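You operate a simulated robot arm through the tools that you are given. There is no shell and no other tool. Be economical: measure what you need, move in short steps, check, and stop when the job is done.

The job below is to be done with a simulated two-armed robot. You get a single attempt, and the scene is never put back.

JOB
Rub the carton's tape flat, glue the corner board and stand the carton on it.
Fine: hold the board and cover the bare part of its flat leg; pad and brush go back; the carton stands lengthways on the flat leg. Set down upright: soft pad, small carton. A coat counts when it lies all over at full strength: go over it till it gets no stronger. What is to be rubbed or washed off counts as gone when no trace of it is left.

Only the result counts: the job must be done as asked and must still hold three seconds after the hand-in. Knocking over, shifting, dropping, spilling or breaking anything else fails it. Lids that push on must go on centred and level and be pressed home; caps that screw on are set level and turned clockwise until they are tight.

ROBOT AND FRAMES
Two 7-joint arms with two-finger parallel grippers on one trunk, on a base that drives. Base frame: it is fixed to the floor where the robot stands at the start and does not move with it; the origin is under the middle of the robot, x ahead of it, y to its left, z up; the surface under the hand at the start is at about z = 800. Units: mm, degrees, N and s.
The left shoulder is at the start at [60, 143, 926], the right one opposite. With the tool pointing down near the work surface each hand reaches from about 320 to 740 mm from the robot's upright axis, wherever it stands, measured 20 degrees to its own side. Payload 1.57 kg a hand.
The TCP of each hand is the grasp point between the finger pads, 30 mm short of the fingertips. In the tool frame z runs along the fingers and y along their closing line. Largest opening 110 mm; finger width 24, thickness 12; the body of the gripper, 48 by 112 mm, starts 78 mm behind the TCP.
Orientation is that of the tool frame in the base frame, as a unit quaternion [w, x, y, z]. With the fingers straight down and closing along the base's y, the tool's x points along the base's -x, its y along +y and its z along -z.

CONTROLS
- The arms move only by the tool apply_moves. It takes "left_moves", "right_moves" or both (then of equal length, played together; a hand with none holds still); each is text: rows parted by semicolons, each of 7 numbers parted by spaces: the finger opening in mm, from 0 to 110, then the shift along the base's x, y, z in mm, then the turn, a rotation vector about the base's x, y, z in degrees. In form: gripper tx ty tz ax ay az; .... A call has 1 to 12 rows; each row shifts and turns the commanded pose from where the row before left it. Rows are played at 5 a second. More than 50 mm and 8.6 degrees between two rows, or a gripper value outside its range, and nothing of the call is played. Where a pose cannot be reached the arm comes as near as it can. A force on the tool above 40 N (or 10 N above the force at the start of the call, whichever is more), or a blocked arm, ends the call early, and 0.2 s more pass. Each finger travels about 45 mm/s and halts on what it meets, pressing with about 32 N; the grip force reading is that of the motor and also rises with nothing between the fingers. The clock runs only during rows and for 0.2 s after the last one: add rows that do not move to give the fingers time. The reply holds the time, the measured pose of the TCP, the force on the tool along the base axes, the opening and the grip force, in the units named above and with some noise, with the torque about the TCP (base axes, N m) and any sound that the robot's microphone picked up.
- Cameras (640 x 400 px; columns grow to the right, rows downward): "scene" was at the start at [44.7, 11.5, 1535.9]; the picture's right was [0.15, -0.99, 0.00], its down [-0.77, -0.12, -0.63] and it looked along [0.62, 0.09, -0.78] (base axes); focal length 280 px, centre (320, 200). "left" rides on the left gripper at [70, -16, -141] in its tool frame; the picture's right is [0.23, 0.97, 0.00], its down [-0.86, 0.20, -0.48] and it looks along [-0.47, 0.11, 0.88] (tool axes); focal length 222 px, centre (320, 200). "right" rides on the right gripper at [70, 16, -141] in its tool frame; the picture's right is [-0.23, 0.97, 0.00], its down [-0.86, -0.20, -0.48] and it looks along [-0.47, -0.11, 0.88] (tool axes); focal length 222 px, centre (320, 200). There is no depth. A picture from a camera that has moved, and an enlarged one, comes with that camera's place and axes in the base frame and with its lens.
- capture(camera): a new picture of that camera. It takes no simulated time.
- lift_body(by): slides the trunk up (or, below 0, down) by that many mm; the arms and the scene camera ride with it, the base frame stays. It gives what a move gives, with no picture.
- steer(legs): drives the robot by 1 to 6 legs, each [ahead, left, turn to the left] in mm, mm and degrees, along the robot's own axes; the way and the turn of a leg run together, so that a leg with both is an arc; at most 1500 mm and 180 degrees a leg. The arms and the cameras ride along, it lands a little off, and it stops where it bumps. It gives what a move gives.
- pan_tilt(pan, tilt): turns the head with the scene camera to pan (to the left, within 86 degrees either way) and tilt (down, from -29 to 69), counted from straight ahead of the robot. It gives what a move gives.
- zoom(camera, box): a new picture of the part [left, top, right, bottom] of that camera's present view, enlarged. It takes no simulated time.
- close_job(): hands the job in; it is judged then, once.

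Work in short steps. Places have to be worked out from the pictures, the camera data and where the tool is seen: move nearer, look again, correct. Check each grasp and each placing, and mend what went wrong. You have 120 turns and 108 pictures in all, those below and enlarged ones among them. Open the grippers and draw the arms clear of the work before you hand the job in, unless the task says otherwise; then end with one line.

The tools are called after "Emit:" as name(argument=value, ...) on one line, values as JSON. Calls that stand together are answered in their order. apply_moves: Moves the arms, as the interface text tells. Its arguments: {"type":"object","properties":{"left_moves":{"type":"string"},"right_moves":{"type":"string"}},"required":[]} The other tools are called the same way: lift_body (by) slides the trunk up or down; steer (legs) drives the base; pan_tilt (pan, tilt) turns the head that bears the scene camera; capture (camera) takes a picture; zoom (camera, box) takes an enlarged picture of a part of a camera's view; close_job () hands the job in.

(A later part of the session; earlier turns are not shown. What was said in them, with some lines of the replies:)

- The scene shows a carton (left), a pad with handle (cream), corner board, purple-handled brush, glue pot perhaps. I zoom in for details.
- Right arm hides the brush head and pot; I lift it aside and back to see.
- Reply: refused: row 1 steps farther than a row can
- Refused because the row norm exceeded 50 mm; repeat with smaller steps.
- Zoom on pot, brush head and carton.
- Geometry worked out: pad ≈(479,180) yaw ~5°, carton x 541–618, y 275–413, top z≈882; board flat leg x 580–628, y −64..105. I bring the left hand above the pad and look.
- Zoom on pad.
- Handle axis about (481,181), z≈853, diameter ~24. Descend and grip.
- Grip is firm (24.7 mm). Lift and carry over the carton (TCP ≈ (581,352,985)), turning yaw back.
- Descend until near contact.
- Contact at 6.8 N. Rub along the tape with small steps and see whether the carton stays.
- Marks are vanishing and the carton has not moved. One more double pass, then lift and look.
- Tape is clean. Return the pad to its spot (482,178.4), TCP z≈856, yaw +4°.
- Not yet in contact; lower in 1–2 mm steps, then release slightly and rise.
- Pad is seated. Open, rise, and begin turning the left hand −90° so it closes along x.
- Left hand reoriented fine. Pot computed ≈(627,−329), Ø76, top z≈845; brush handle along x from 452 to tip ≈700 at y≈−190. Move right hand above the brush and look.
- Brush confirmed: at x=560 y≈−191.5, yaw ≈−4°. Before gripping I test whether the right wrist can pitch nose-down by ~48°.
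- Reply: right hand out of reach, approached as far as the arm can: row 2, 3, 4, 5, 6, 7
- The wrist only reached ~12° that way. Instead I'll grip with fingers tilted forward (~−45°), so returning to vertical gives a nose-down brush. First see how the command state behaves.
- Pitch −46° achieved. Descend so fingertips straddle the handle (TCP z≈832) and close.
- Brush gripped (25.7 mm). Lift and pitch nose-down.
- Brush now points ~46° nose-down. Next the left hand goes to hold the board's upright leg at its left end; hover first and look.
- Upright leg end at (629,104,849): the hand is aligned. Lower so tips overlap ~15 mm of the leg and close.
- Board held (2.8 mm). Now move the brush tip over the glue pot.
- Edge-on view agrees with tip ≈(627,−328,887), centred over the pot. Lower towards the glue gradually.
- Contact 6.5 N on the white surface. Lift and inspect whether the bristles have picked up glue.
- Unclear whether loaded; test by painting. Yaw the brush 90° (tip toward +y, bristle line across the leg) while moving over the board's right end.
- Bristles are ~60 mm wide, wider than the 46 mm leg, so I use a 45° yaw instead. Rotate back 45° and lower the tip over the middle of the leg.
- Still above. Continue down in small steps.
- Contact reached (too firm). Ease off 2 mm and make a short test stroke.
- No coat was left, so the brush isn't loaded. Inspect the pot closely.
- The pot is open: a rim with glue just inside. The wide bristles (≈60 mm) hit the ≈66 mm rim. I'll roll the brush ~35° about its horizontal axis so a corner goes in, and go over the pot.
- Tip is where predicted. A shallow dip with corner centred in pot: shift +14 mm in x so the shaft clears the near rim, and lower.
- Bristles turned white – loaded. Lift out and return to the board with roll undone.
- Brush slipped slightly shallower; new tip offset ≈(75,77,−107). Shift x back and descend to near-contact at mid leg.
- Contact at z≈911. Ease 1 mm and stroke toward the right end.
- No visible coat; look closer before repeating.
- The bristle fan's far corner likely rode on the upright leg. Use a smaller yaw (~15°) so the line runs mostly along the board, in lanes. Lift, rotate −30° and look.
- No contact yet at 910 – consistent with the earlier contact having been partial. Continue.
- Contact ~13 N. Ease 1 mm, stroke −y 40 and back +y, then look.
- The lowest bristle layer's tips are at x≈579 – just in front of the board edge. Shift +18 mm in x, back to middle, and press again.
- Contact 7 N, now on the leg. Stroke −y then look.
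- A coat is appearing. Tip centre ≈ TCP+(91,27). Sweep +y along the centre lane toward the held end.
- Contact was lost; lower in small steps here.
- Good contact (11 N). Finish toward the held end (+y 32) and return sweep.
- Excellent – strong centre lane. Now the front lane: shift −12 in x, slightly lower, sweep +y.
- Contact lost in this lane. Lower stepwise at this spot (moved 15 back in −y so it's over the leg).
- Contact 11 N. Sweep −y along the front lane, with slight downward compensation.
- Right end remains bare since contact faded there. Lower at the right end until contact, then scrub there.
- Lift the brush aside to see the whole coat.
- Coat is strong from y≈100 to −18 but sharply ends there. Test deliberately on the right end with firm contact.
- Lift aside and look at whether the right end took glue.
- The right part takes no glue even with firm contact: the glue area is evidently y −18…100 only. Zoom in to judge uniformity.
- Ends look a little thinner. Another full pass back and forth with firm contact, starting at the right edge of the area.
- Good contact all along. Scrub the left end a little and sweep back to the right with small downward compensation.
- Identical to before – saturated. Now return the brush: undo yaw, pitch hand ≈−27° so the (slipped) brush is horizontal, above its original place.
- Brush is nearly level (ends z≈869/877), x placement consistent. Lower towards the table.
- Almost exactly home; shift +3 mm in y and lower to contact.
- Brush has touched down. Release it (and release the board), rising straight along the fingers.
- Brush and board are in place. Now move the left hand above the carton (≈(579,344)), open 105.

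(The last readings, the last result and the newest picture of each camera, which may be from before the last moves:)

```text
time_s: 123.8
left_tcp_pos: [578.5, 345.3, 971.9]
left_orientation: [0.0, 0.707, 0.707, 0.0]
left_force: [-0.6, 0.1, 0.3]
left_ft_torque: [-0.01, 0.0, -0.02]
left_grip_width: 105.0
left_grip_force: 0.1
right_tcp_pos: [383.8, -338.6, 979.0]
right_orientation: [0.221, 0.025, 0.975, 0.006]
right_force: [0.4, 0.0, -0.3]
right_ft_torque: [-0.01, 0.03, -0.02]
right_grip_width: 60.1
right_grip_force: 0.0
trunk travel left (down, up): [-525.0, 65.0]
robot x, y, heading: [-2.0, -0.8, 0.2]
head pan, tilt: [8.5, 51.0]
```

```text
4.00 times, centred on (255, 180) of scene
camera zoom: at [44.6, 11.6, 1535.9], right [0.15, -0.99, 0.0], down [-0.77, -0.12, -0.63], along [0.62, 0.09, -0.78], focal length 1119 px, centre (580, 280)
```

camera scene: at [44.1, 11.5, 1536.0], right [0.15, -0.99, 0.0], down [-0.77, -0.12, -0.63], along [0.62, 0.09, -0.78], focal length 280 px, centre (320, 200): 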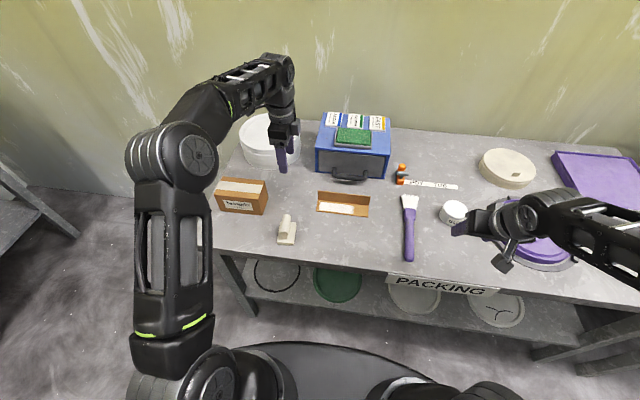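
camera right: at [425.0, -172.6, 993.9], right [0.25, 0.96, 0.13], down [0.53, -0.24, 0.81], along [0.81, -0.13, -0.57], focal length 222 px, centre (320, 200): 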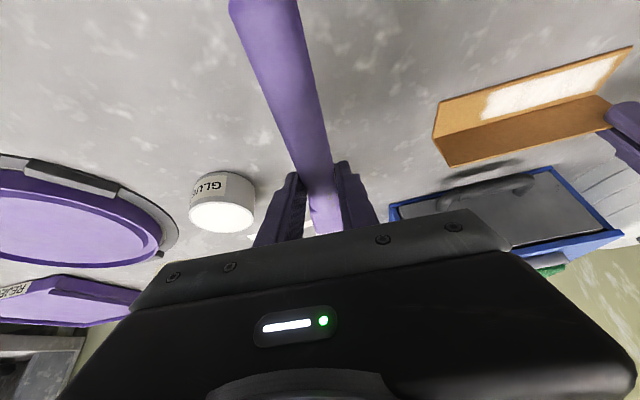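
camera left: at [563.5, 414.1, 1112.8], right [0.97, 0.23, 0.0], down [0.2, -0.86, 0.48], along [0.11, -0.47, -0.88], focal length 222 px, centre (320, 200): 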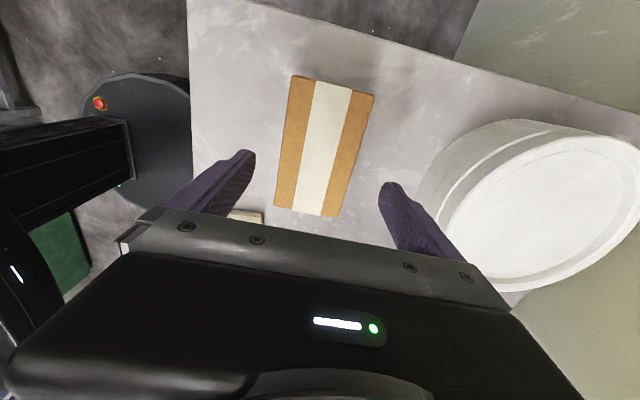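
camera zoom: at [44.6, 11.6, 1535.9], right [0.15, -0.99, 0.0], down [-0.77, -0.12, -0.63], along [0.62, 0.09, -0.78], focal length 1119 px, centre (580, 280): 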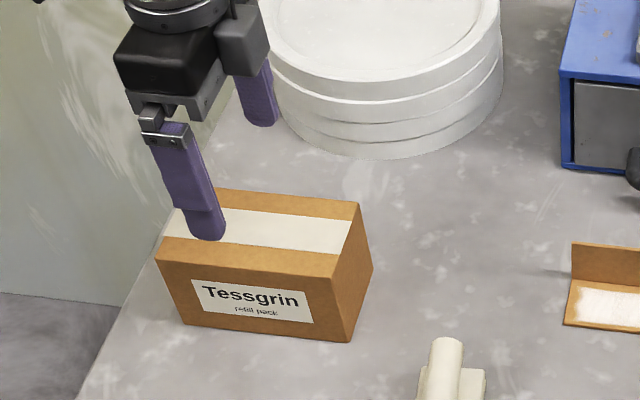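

Carton centre ≈(580,342), yaw ≈+1.5°. Match yaw, descend to TCP z≈879 (tips 30 mm below the top) and close.

Emit:
apply_moves(left_moves="105 1 -3 -30 0 0 1.5;105 0 0 -30 0 0 0;105 0 0 -22 0 0 0;105 0 0 -10 0 0 0;105 0 0 0 0 0 0;95 0 0 0 0 0 0;85 0 0 0 0 0 0;75 0 0 0 0 0 0;60 0 0 0 0 0 0;60 0 0 0 0 0 0;60 0 0 0 0 0 0;60 0 0 0 0 0 0")

Emit:
zoom(camera="scene", box=[195, 150, 315, 230])

```text
time_s: 126.4
left_tcp_pos: [581.1, 341.1, 877.6]
left_orientation: [0.0, 0.698, 0.717, 0.0]
left_force: [-0.4, -0.3, -0.8]
left_ft_torque: [0.02, 0.01, 0.05]
left_grip_width: 79.6
left_grip_force: 31.5
right_tcp_pos: [384.4, -338.3, 979.6]
right_orientation: [0.221, 0.025, 0.975, 0.006]
right_force: [0.4, -0.4, 0.4]
right_ft_torque: [0.0, -0.01, 0.01]
right_grip_width: 60.1
right_grip_force: 0.1
trunk travel left (down, up): [-525.0, 65.0]
robot x, y, heading: [2.2, -1.3, 0.5]
head pan, tilt: [8.5, 51.0]
```

```text
5.00 times, centred on (255, 190) of scene
camera zoom: at [44.7, 11.4, 1535.9], right [0.15, -0.99, 0.0], down [-0.77, -0.12, -0.63], along [0.62, 0.09, -0.78], focal length 1399 px, centre (645, 250)
```

zoom: 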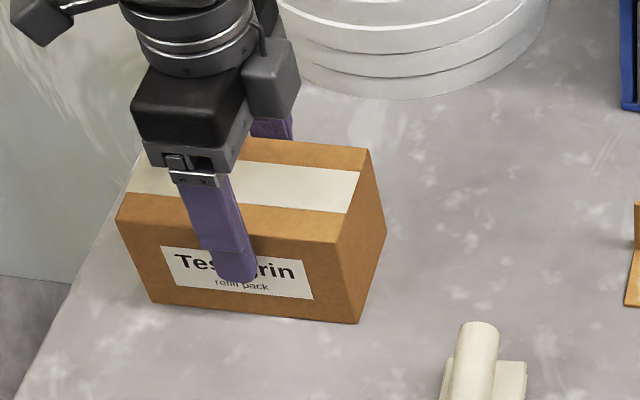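

Tips would come within ~2 mm of the board's upright leg; regrip 7 mm higher.

Emit:
apply_moves(left_moves="88 0 0 0 0 0 0;95 0 0 0 0 0 0;95 0 0 4 0 0 0;95 0 0 4 0 0 0;85 0 0 0 0 0 0;60 0 0 0 0 0 0;60 0 0 0 0 0 0;60 0 0 0 0 0 0;60 0 0 0 0 0 0")

Emit:
apply_moves(left_moves="60 0 0 5 0 0 0;60 0 0 15 0 0 0;60 0 0 0 0 0 0")

Emit:
zoom(camera="scene", box=[195, 150, 315, 230])

```text
time_s: 128.4
left_tcp_pos: [581.2, 341.2, 885.6]
left_orientation: [0.0, 0.698, 0.716, 0.0]
left_force: [0.1, 0.2, -0.5]
left_ft_torque: [-0.04, -0.05, -0.02]
left_grip_width: 79.1
left_grip_force: 31.7
right_tcp_pos: [384.3, -338.8, 979.6]
right_orientation: [0.221, 0.025, 0.975, 0.006]
right_force: [0.5, -0.4, 0.0]
right_ft_torque: [0.04, 0.05, 0.01]
right_grip_width: 60.0
right_grip_force: 0.0
trunk travel left (down, up): [-525.0, 65.0]
robot x, y, heading: [-0.9, 1.4, 0.1]
head pan, tilt: [8.5, 51.0]
```

```text
time_s: 129.2
left_tcp_pos: [581.8, 342.1, 906.3]
left_orientation: [0.0, 0.698, 0.716, -0.001]
left_force: [0.5, -0.8, 0.4]
left_ft_torque: [0.04, 0.0, 0.01]
left_grip_width: 79.3
left_grip_force: 32.4
right_tcp_pos: [384.9, -338.8, 978.9]
right_orientation: [0.22, 0.026, 0.975, 0.005]
right_force: [0.5, 0.3, -0.6]
right_ft_torque: [0.03, 0.01, -0.03]
right_grip_width: 60.0
right_grip_force: 0.1
trunk travel left (down, up): [-525.0, 65.0]
robot x, y, heading: [2.4, 2.2, 0.0]
head pan, tilt: [8.5, 51.0]
```

```text
5.00 times, centred on (255, 190) of scene
camera zoom: at [44.9, 11.5, 1535.9], right [0.15, -0.99, 0.0], down [-0.77, -0.12, -0.63], along [0.62, 0.09, -0.78], focal length 1399 px, centre (645, 250)
```

zoom: 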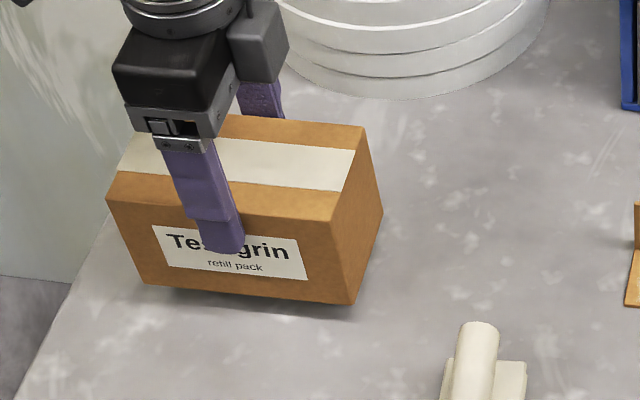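

Lifted level. Raise and carry over the board: target centre x≈583, y≈34.

Emit:
apply_moves(left_moves="60 0 0 30 0 0 0;60 0 -10 34 0 0 -1.5;60 0 -36 0 0 0 0;60 0 -37 0 0 0 0;60 0 -37 0 0 0 0;60 0 -37 0 0 0 0;60 0 -37 0 0 0 0;60 0 -37 0 0 0 0;60 0 -37 0 0 0 0;60 1 -39 0 0 0 0;60 0 0 -30 0 0 0;60 0 0 0 0 0 0")

Emit:
zoom(camera="scene", box=[270, 140, 400, 240])

Emit:
capture(camera="left")

```text
time_s: 131.8
left_tcp_pos: [584.2, 34.0, 941.0]
left_orientation: [0.0, 0.707, 0.707, 0.0]
left_force: [0.3, -0.7, -1.0]
left_ft_torque: [0.0, -0.03, 0.0]
left_grip_width: 79.3
left_grip_force: 32.3
right_tcp_pos: [384.0, -337.9, 979.8]
right_orientation: [0.221, 0.025, 0.975, 0.006]
right_force: [0.1, -0.2, -0.1]
right_ft_torque: [-0.01, 0.0, 0.02]
right_grip_width: 60.0
right_grip_force: 0.0
trunk travel left (down, up): [-525.0, 65.0]
robot x, y, heading: [-0.1, -5.5, 0.1]
head pan, tilt: [8.5, 51.0]
```

```text
4.00 times, centred on (335, 190) of scene
camera zoom: at [44.5, 11.1, 1535.9], right [0.15, -0.99, 0.0], down [-0.77, -0.12, -0.63], along [0.62, 0.09, -0.78], focal length 1119 px, centre (260, 240)
```

zoom: 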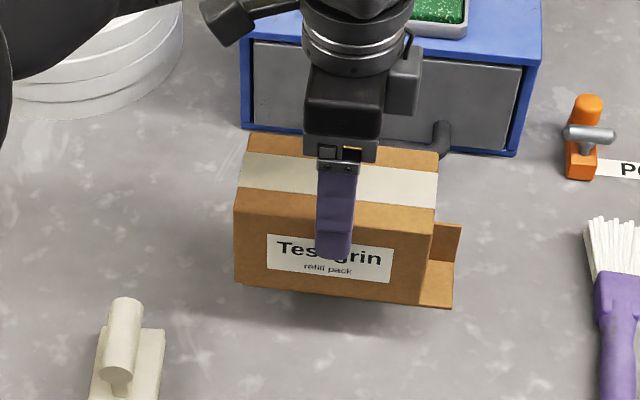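

```text
16 pictures are left
camera left: at [567.9, 102.3, 1083.0], right [0.97, 0.23, 0.0], down [0.2, -0.86, 0.48], along [0.11, -0.47, -0.88], focal length 222 px, centre (320, 200)
```

left: 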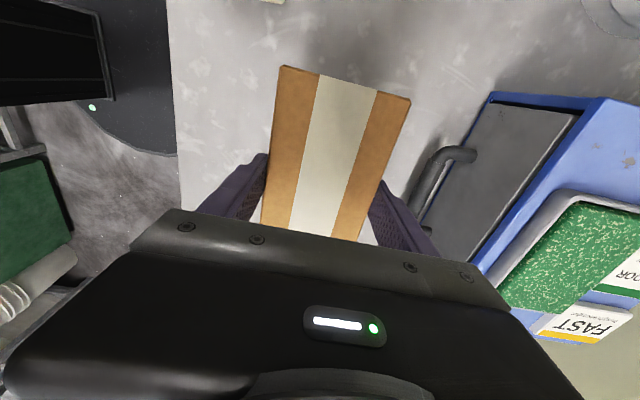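

Carton bottom spans y −36…105, back face ≈625, leaving ~3–4 mm to the upright leg. Shift y −4 and lower.

Emit:
apply_moves(left_moves="60 0 -4 -15 0 0 0;60 0 0 -15 0 0 0;60 0 0 -12 0 0 0;60 0 0 -4 0 0 0;60 0 0 0 0 0 0")

Emit:
zoom(camera="scene", box=[290, 150, 390, 230])

```text
time_s: 133.0
left_tcp_pos: [583.1, 30.3, 892.9]
left_orientation: [0.0, 0.707, 0.707, 0.0]
left_force: [-0.7, 0.5, -1.6]
left_ft_torque: [-0.03, -0.02, -0.01]
left_grip_width: 79.2
left_grip_force: 31.9
right_tcp_pos: [384.3, -338.8, 980.2]
right_orientation: [0.222, 0.025, 0.975, 0.006]
right_force: [-0.4, 0.2, 0.4]
right_ft_torque: [0.0, 0.0, -0.04]
right_grip_width: 60.0
right_grip_force: 0.0
trunk travel left (down, up): [-525.0, 65.0]
robot x, y, heading: [0.6, 2.0, 0.0]
head pan, tilt: [8.5, 51.0]
```

```text
5.00 times, centred on (340, 190) of scene
camera zoom: at [44.8, 11.3, 1535.9], right [0.15, -0.99, 0.0], down [-0.77, -0.12, -0.63], along [0.62, 0.09, -0.78], focal length 1399 px, centre (220, 250)
```

zoom: 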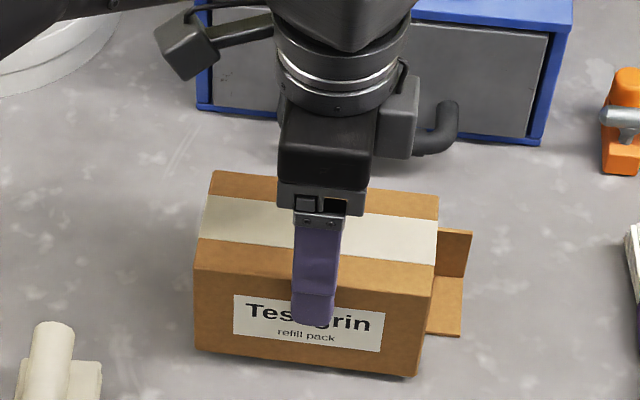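

Nudge +3 mm toward the upright leg, then lower to contact.

Emit:
apply_moves(left_moves="60 1.5 0 0 0 0 0;60 1.5 0 0 0 0 0;60 0 0 -2 0 0 0;60 0 0 0 0 0 0")

Emit:
apply_moves(left_moves="60 0 0 -1 0 0 0;60 0 0 -1 0 0 0;60 0 0 0 0 0 0")

```text
time_s: 134.0
left_tcp_pos: [584.9, 30.9, 892.8]
left_orientation: [0.001, 0.707, 0.707, 0.0]
left_force: [-0.1, -0.4, -1.8]
left_ft_torque: [0.0, 0.0, 0.0]
left_grip_width: 79.1
left_grip_force: 31.7
right_tcp_pos: [384.7, -338.3, 979.7]
right_orientation: [0.221, 0.026, 0.975, 0.005]
right_force: [-0.4, 1.0, -0.4]
right_ft_torque: [0.0, -0.01, -0.02]
right_grip_width: 59.9
right_grip_force: 0.1
trunk travel left (down, up): [-525.0, 65.0]
robot x, y, heading: [-0.9, -1.2, 0.0]
head pan, tilt: [8.5, 51.0]
```

```text
time_s: 134.8
left_tcp_pos: [585.4, 31.0, 889.3]
left_orientation: [0.0, 0.707, 0.707, 0.0]
left_force: [0.3, 0.0, -1.2]
left_ft_torque: [-0.01, 0.04, -0.02]
left_grip_width: 79.3
left_grip_force: 31.7
right_tcp_pos: [383.9, -339.8, 979.1]
right_orientation: [0.221, 0.025, 0.975, 0.006]
right_force: [0.3, -0.1, -0.3]
right_ft_torque: [-0.03, -0.02, -0.03]
right_grip_width: 60.0
right_grip_force: 0.1
trunk travel left (down, up): [-525.0, 65.0]
robot x, y, heading: [4.4, -3.4, -0.2]
head pan, tilt: [8.5, 51.0]
```

Emit:
apply_moves(left_moves="60 1 0 0 0 0 0;60 0 0 -1 0 0 0;60 0 0 0 0 0 0")

Emit:
apply_moves(left_moves="60 0 0 -1 0 0 0;60 0 0 -0.5 0 0 0;60 0 0 0 0 0 0")

```text
time_s: 135.6
left_tcp_pos: [587.2, 29.3, 890.8]
left_orientation: [0.0, 0.707, 0.707, 0.0]
left_force: [0.3, 0.7, 2.3]
left_ft_torque: [0.03, 0.0, -0.01]
left_grip_width: 79.2
left_grip_force: 32.0
right_tcp_pos: [383.9, -337.3, 978.7]
right_orientation: [0.221, 0.025, 0.975, 0.005]
right_force: [0.1, -0.1, -0.2]
right_ft_torque: [-0.01, -0.01, 0.01]
right_grip_width: 59.7
right_grip_force: 0.0
trunk travel left (down, up): [-525.0, 65.0]
robot x, y, heading: [-0.5, -3.1, 0.2]
head pan, tilt: [8.5, 51.0]
```

```text
time_s: 136.4
left_tcp_pos: [585.5, 29.9, 890.2]
left_orientation: [0.002, 0.707, 0.707, 0.001]
left_force: [-0.8, 0.5, 16.1]
left_ft_torque: [0.22, -0.19, 0.01]
left_grip_width: 79.1
left_grip_force: 32.2
right_tcp_pos: [382.9, -339.5, 981.2]
right_orientation: [0.221, 0.025, 0.975, 0.005]
right_force: [0.2, -0.3, -0.8]
right_ft_torque: [0.01, 0.02, -0.02]
right_grip_width: 60.1
right_grip_force: 0.0
trunk travel left (down, up): [-525.0, 65.0]
robot x, y, heading: [-3.3, -0.3, 0.2]
head pan, tilt: [8.5, 51.0]
```

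Seated with 16 N. Check picture before releasing.

Emit:
apply_moves(left_moves="60 0 0 1 0 0 0;60 0 0 0 0 0 0")

Emit:
zoom(camera="scene", box=[300, 160, 380, 230])

Emit:
capture(camera="left")

```text
time_s: 137.0
left_tcp_pos: [586.5, 30.6, 890.1]
left_orientation: [0.0, 0.707, 0.707, 0.0]
left_force: [3.6, -0.8, 10.1]
left_ft_torque: [-0.08, -0.45, -0.02]
left_grip_width: 79.2
left_grip_force: 31.7
right_tcp_pos: [383.8, -338.8, 981.0]
right_orientation: [0.221, 0.024, 0.975, 0.007]
right_force: [0.0, 0.8, 0.6]
right_ft_torque: [-0.02, 0.01, 0.01]
right_grip_width: 60.1
right_grip_force: 0.1
trunk travel left (down, up): [-525.0, 65.0]
robot x, y, heading: [-1.4, 2.6, -0.1]
head pan, tilt: [8.5, 51.0]
```

```text
5.71 times, centred on (340, 195) of scene
camera zoom: at [44.1, 11.2, 1535.9], right [0.15, -0.99, 0.0], down [-0.77, -0.12, -0.63], along [0.62, 0.09, -0.78], focal length 1599 px, centre (206, 229)
```

zoom: 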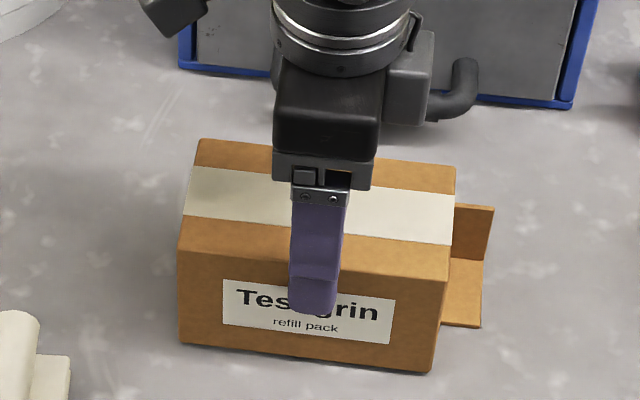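

```text
13 pictures are left
camera left: at [569.9, 98.8, 1032.2], right [0.97, 0.23, 0.0], down [0.2, -0.85, 0.48], along [0.11, -0.47, -0.88], focal length 222 px, centre (320, 200)
```

left: 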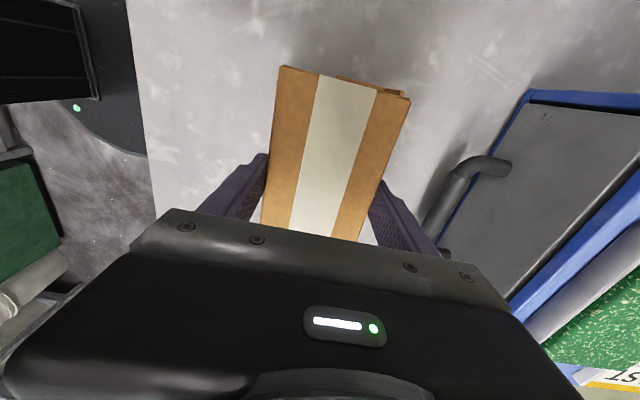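

Looks level and aligned. Wait a moment, then open gently and look before withdrawing.

Emit:
apply_moves(left_moves="60 0 0 0.5 0 0 0;60 0 0 0 0 0 0;60 0 0 0 0 0 0;82 0 0 0 0 0 0;86 0 0 0 0 0 0;90 0 0 0 0 0 0;90 0 0 0 0 0 0")

Emit:
zoom(camera="scene", box=[300, 160, 380, 230])

```text
time_s: 138.6
left_tcp_pos: [584.8, 29.9, 888.5]
left_orientation: [0.0, 0.707, 0.707, -0.001]
left_force: [-0.5, -0.3, -0.7]
left_ft_torque: [-0.02, 0.01, 0.01]
left_grip_width: 90.0
left_grip_force: 0.1
right_tcp_pos: [383.7, -338.7, 979.9]
right_orientation: [0.221, 0.025, 0.975, 0.006]
right_force: [-0.6, -0.1, -0.3]
right_ft_torque: [0.01, 0.0, -0.01]
right_grip_width: 60.0
right_grip_force: 0.1
trunk travel left (down, up): [-525.0, 65.0]
robot x, y, heading: [-0.9, -0.1, 0.3]
head pan, tilt: [8.5, 51.0]
```

```text
5.71 times, centred on (340, 195) of scene
camera zoom: at [44.7, 11.4, 1535.9], right [0.15, -0.99, 0.0], down [-0.77, -0.12, -0.63], along [0.62, 0.09, -0.78], focal length 1599 px, centre (206, 229)
```

zoom: 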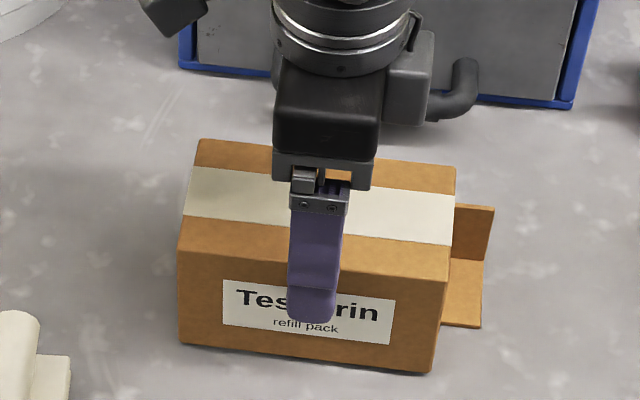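

Stable on its own. Withdraw straight up, then aside.

Emit:
apply_moves(left_moves="95 0 0 10 0 0 0;95 0 0 30 0 0 0;95 0 0 40 0 0 0;95 0 0 40 0 0 0;95 0 40 20 0 0 0;95 -10 45 0 0 0 0;95 -20 45 0 0 0 0;95 -20 45 0 0 0 0;95 -20 40 0 0 0 0")

Emit:
capture(camera="scene")

Emit:
zoom(camera="scene", box=[300, 160, 380, 230])

```text
time_s: 140.6
left_tcp_pos: [511.0, 246.1, 1031.2]
left_orientation: [0.001, 0.707, 0.707, -0.001]
left_force: [0.3, 0.6, 0.3]
left_ft_torque: [-0.03, -0.02, -0.02]
left_grip_width: 94.9
left_grip_force: 0.0
right_tcp_pos: [383.6, -338.8, 979.7]
right_orientation: [0.221, 0.025, 0.975, 0.005]
right_force: [0.1, -0.1, -0.4]
right_ft_torque: [0.01, 0.02, 0.04]
right_grip_width: 60.1
right_grip_force: 0.1
trunk travel left (down, up): [-525.0, 65.0]
robot x, y, heading: [2.6, 1.4, 0.2]
head pan, tilt: [8.5, 51.0]
```

```text
11 pictures are left
camera scene: at [43.9, 12.0, 1536.0], right [0.15, -0.99, 0.0], down [-0.77, -0.12, -0.63], along [0.62, 0.09, -0.78], focal length 280 px, centre (320, 200)
```

scene: 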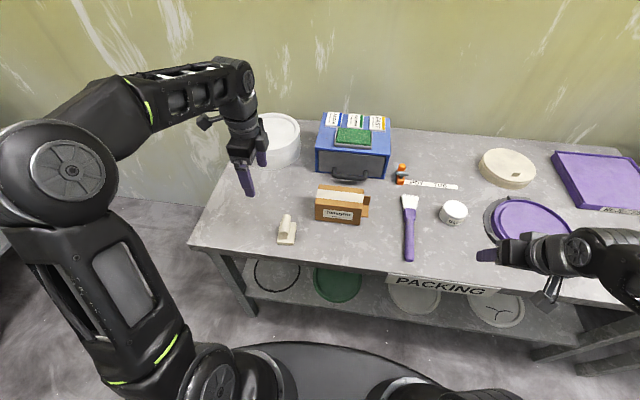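

```text
5.71 times, centred on (340, 195) of scene
camera zoom: at [43.9, 12.0, 1536.0], right [0.15, -0.99, 0.0], down [-0.77, -0.12, -0.63], along [0.62, 0.09, -0.78], focal length 1599 px, centre (206, 229)
```

zoom: 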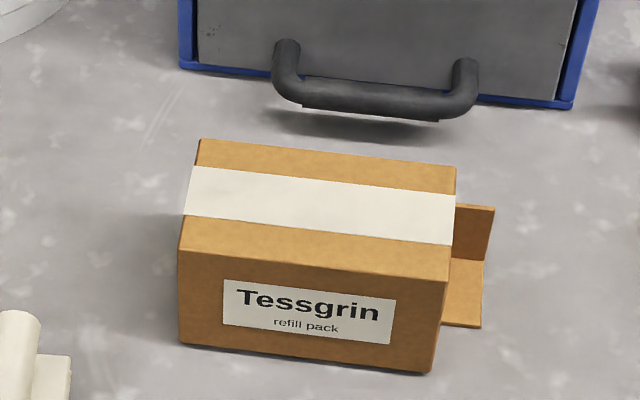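

Carton stands upright and lengthways on the board, tape clean, pad and brush back, arms clear. Hand in.

Emit:
close_job()

```text
The job is handed in.
```

The tape is rubbed flat with no marks left, and the carton stands upright and lengthways on the glued flat leg. The pad and brush are back in place. Glue took only on about 118 mm of the leg (y −18 to 100). The right-hand 45 mm or so took none even under firm contact, so I treated that section as not part of the bare area. A final pass made the coat no stronger.
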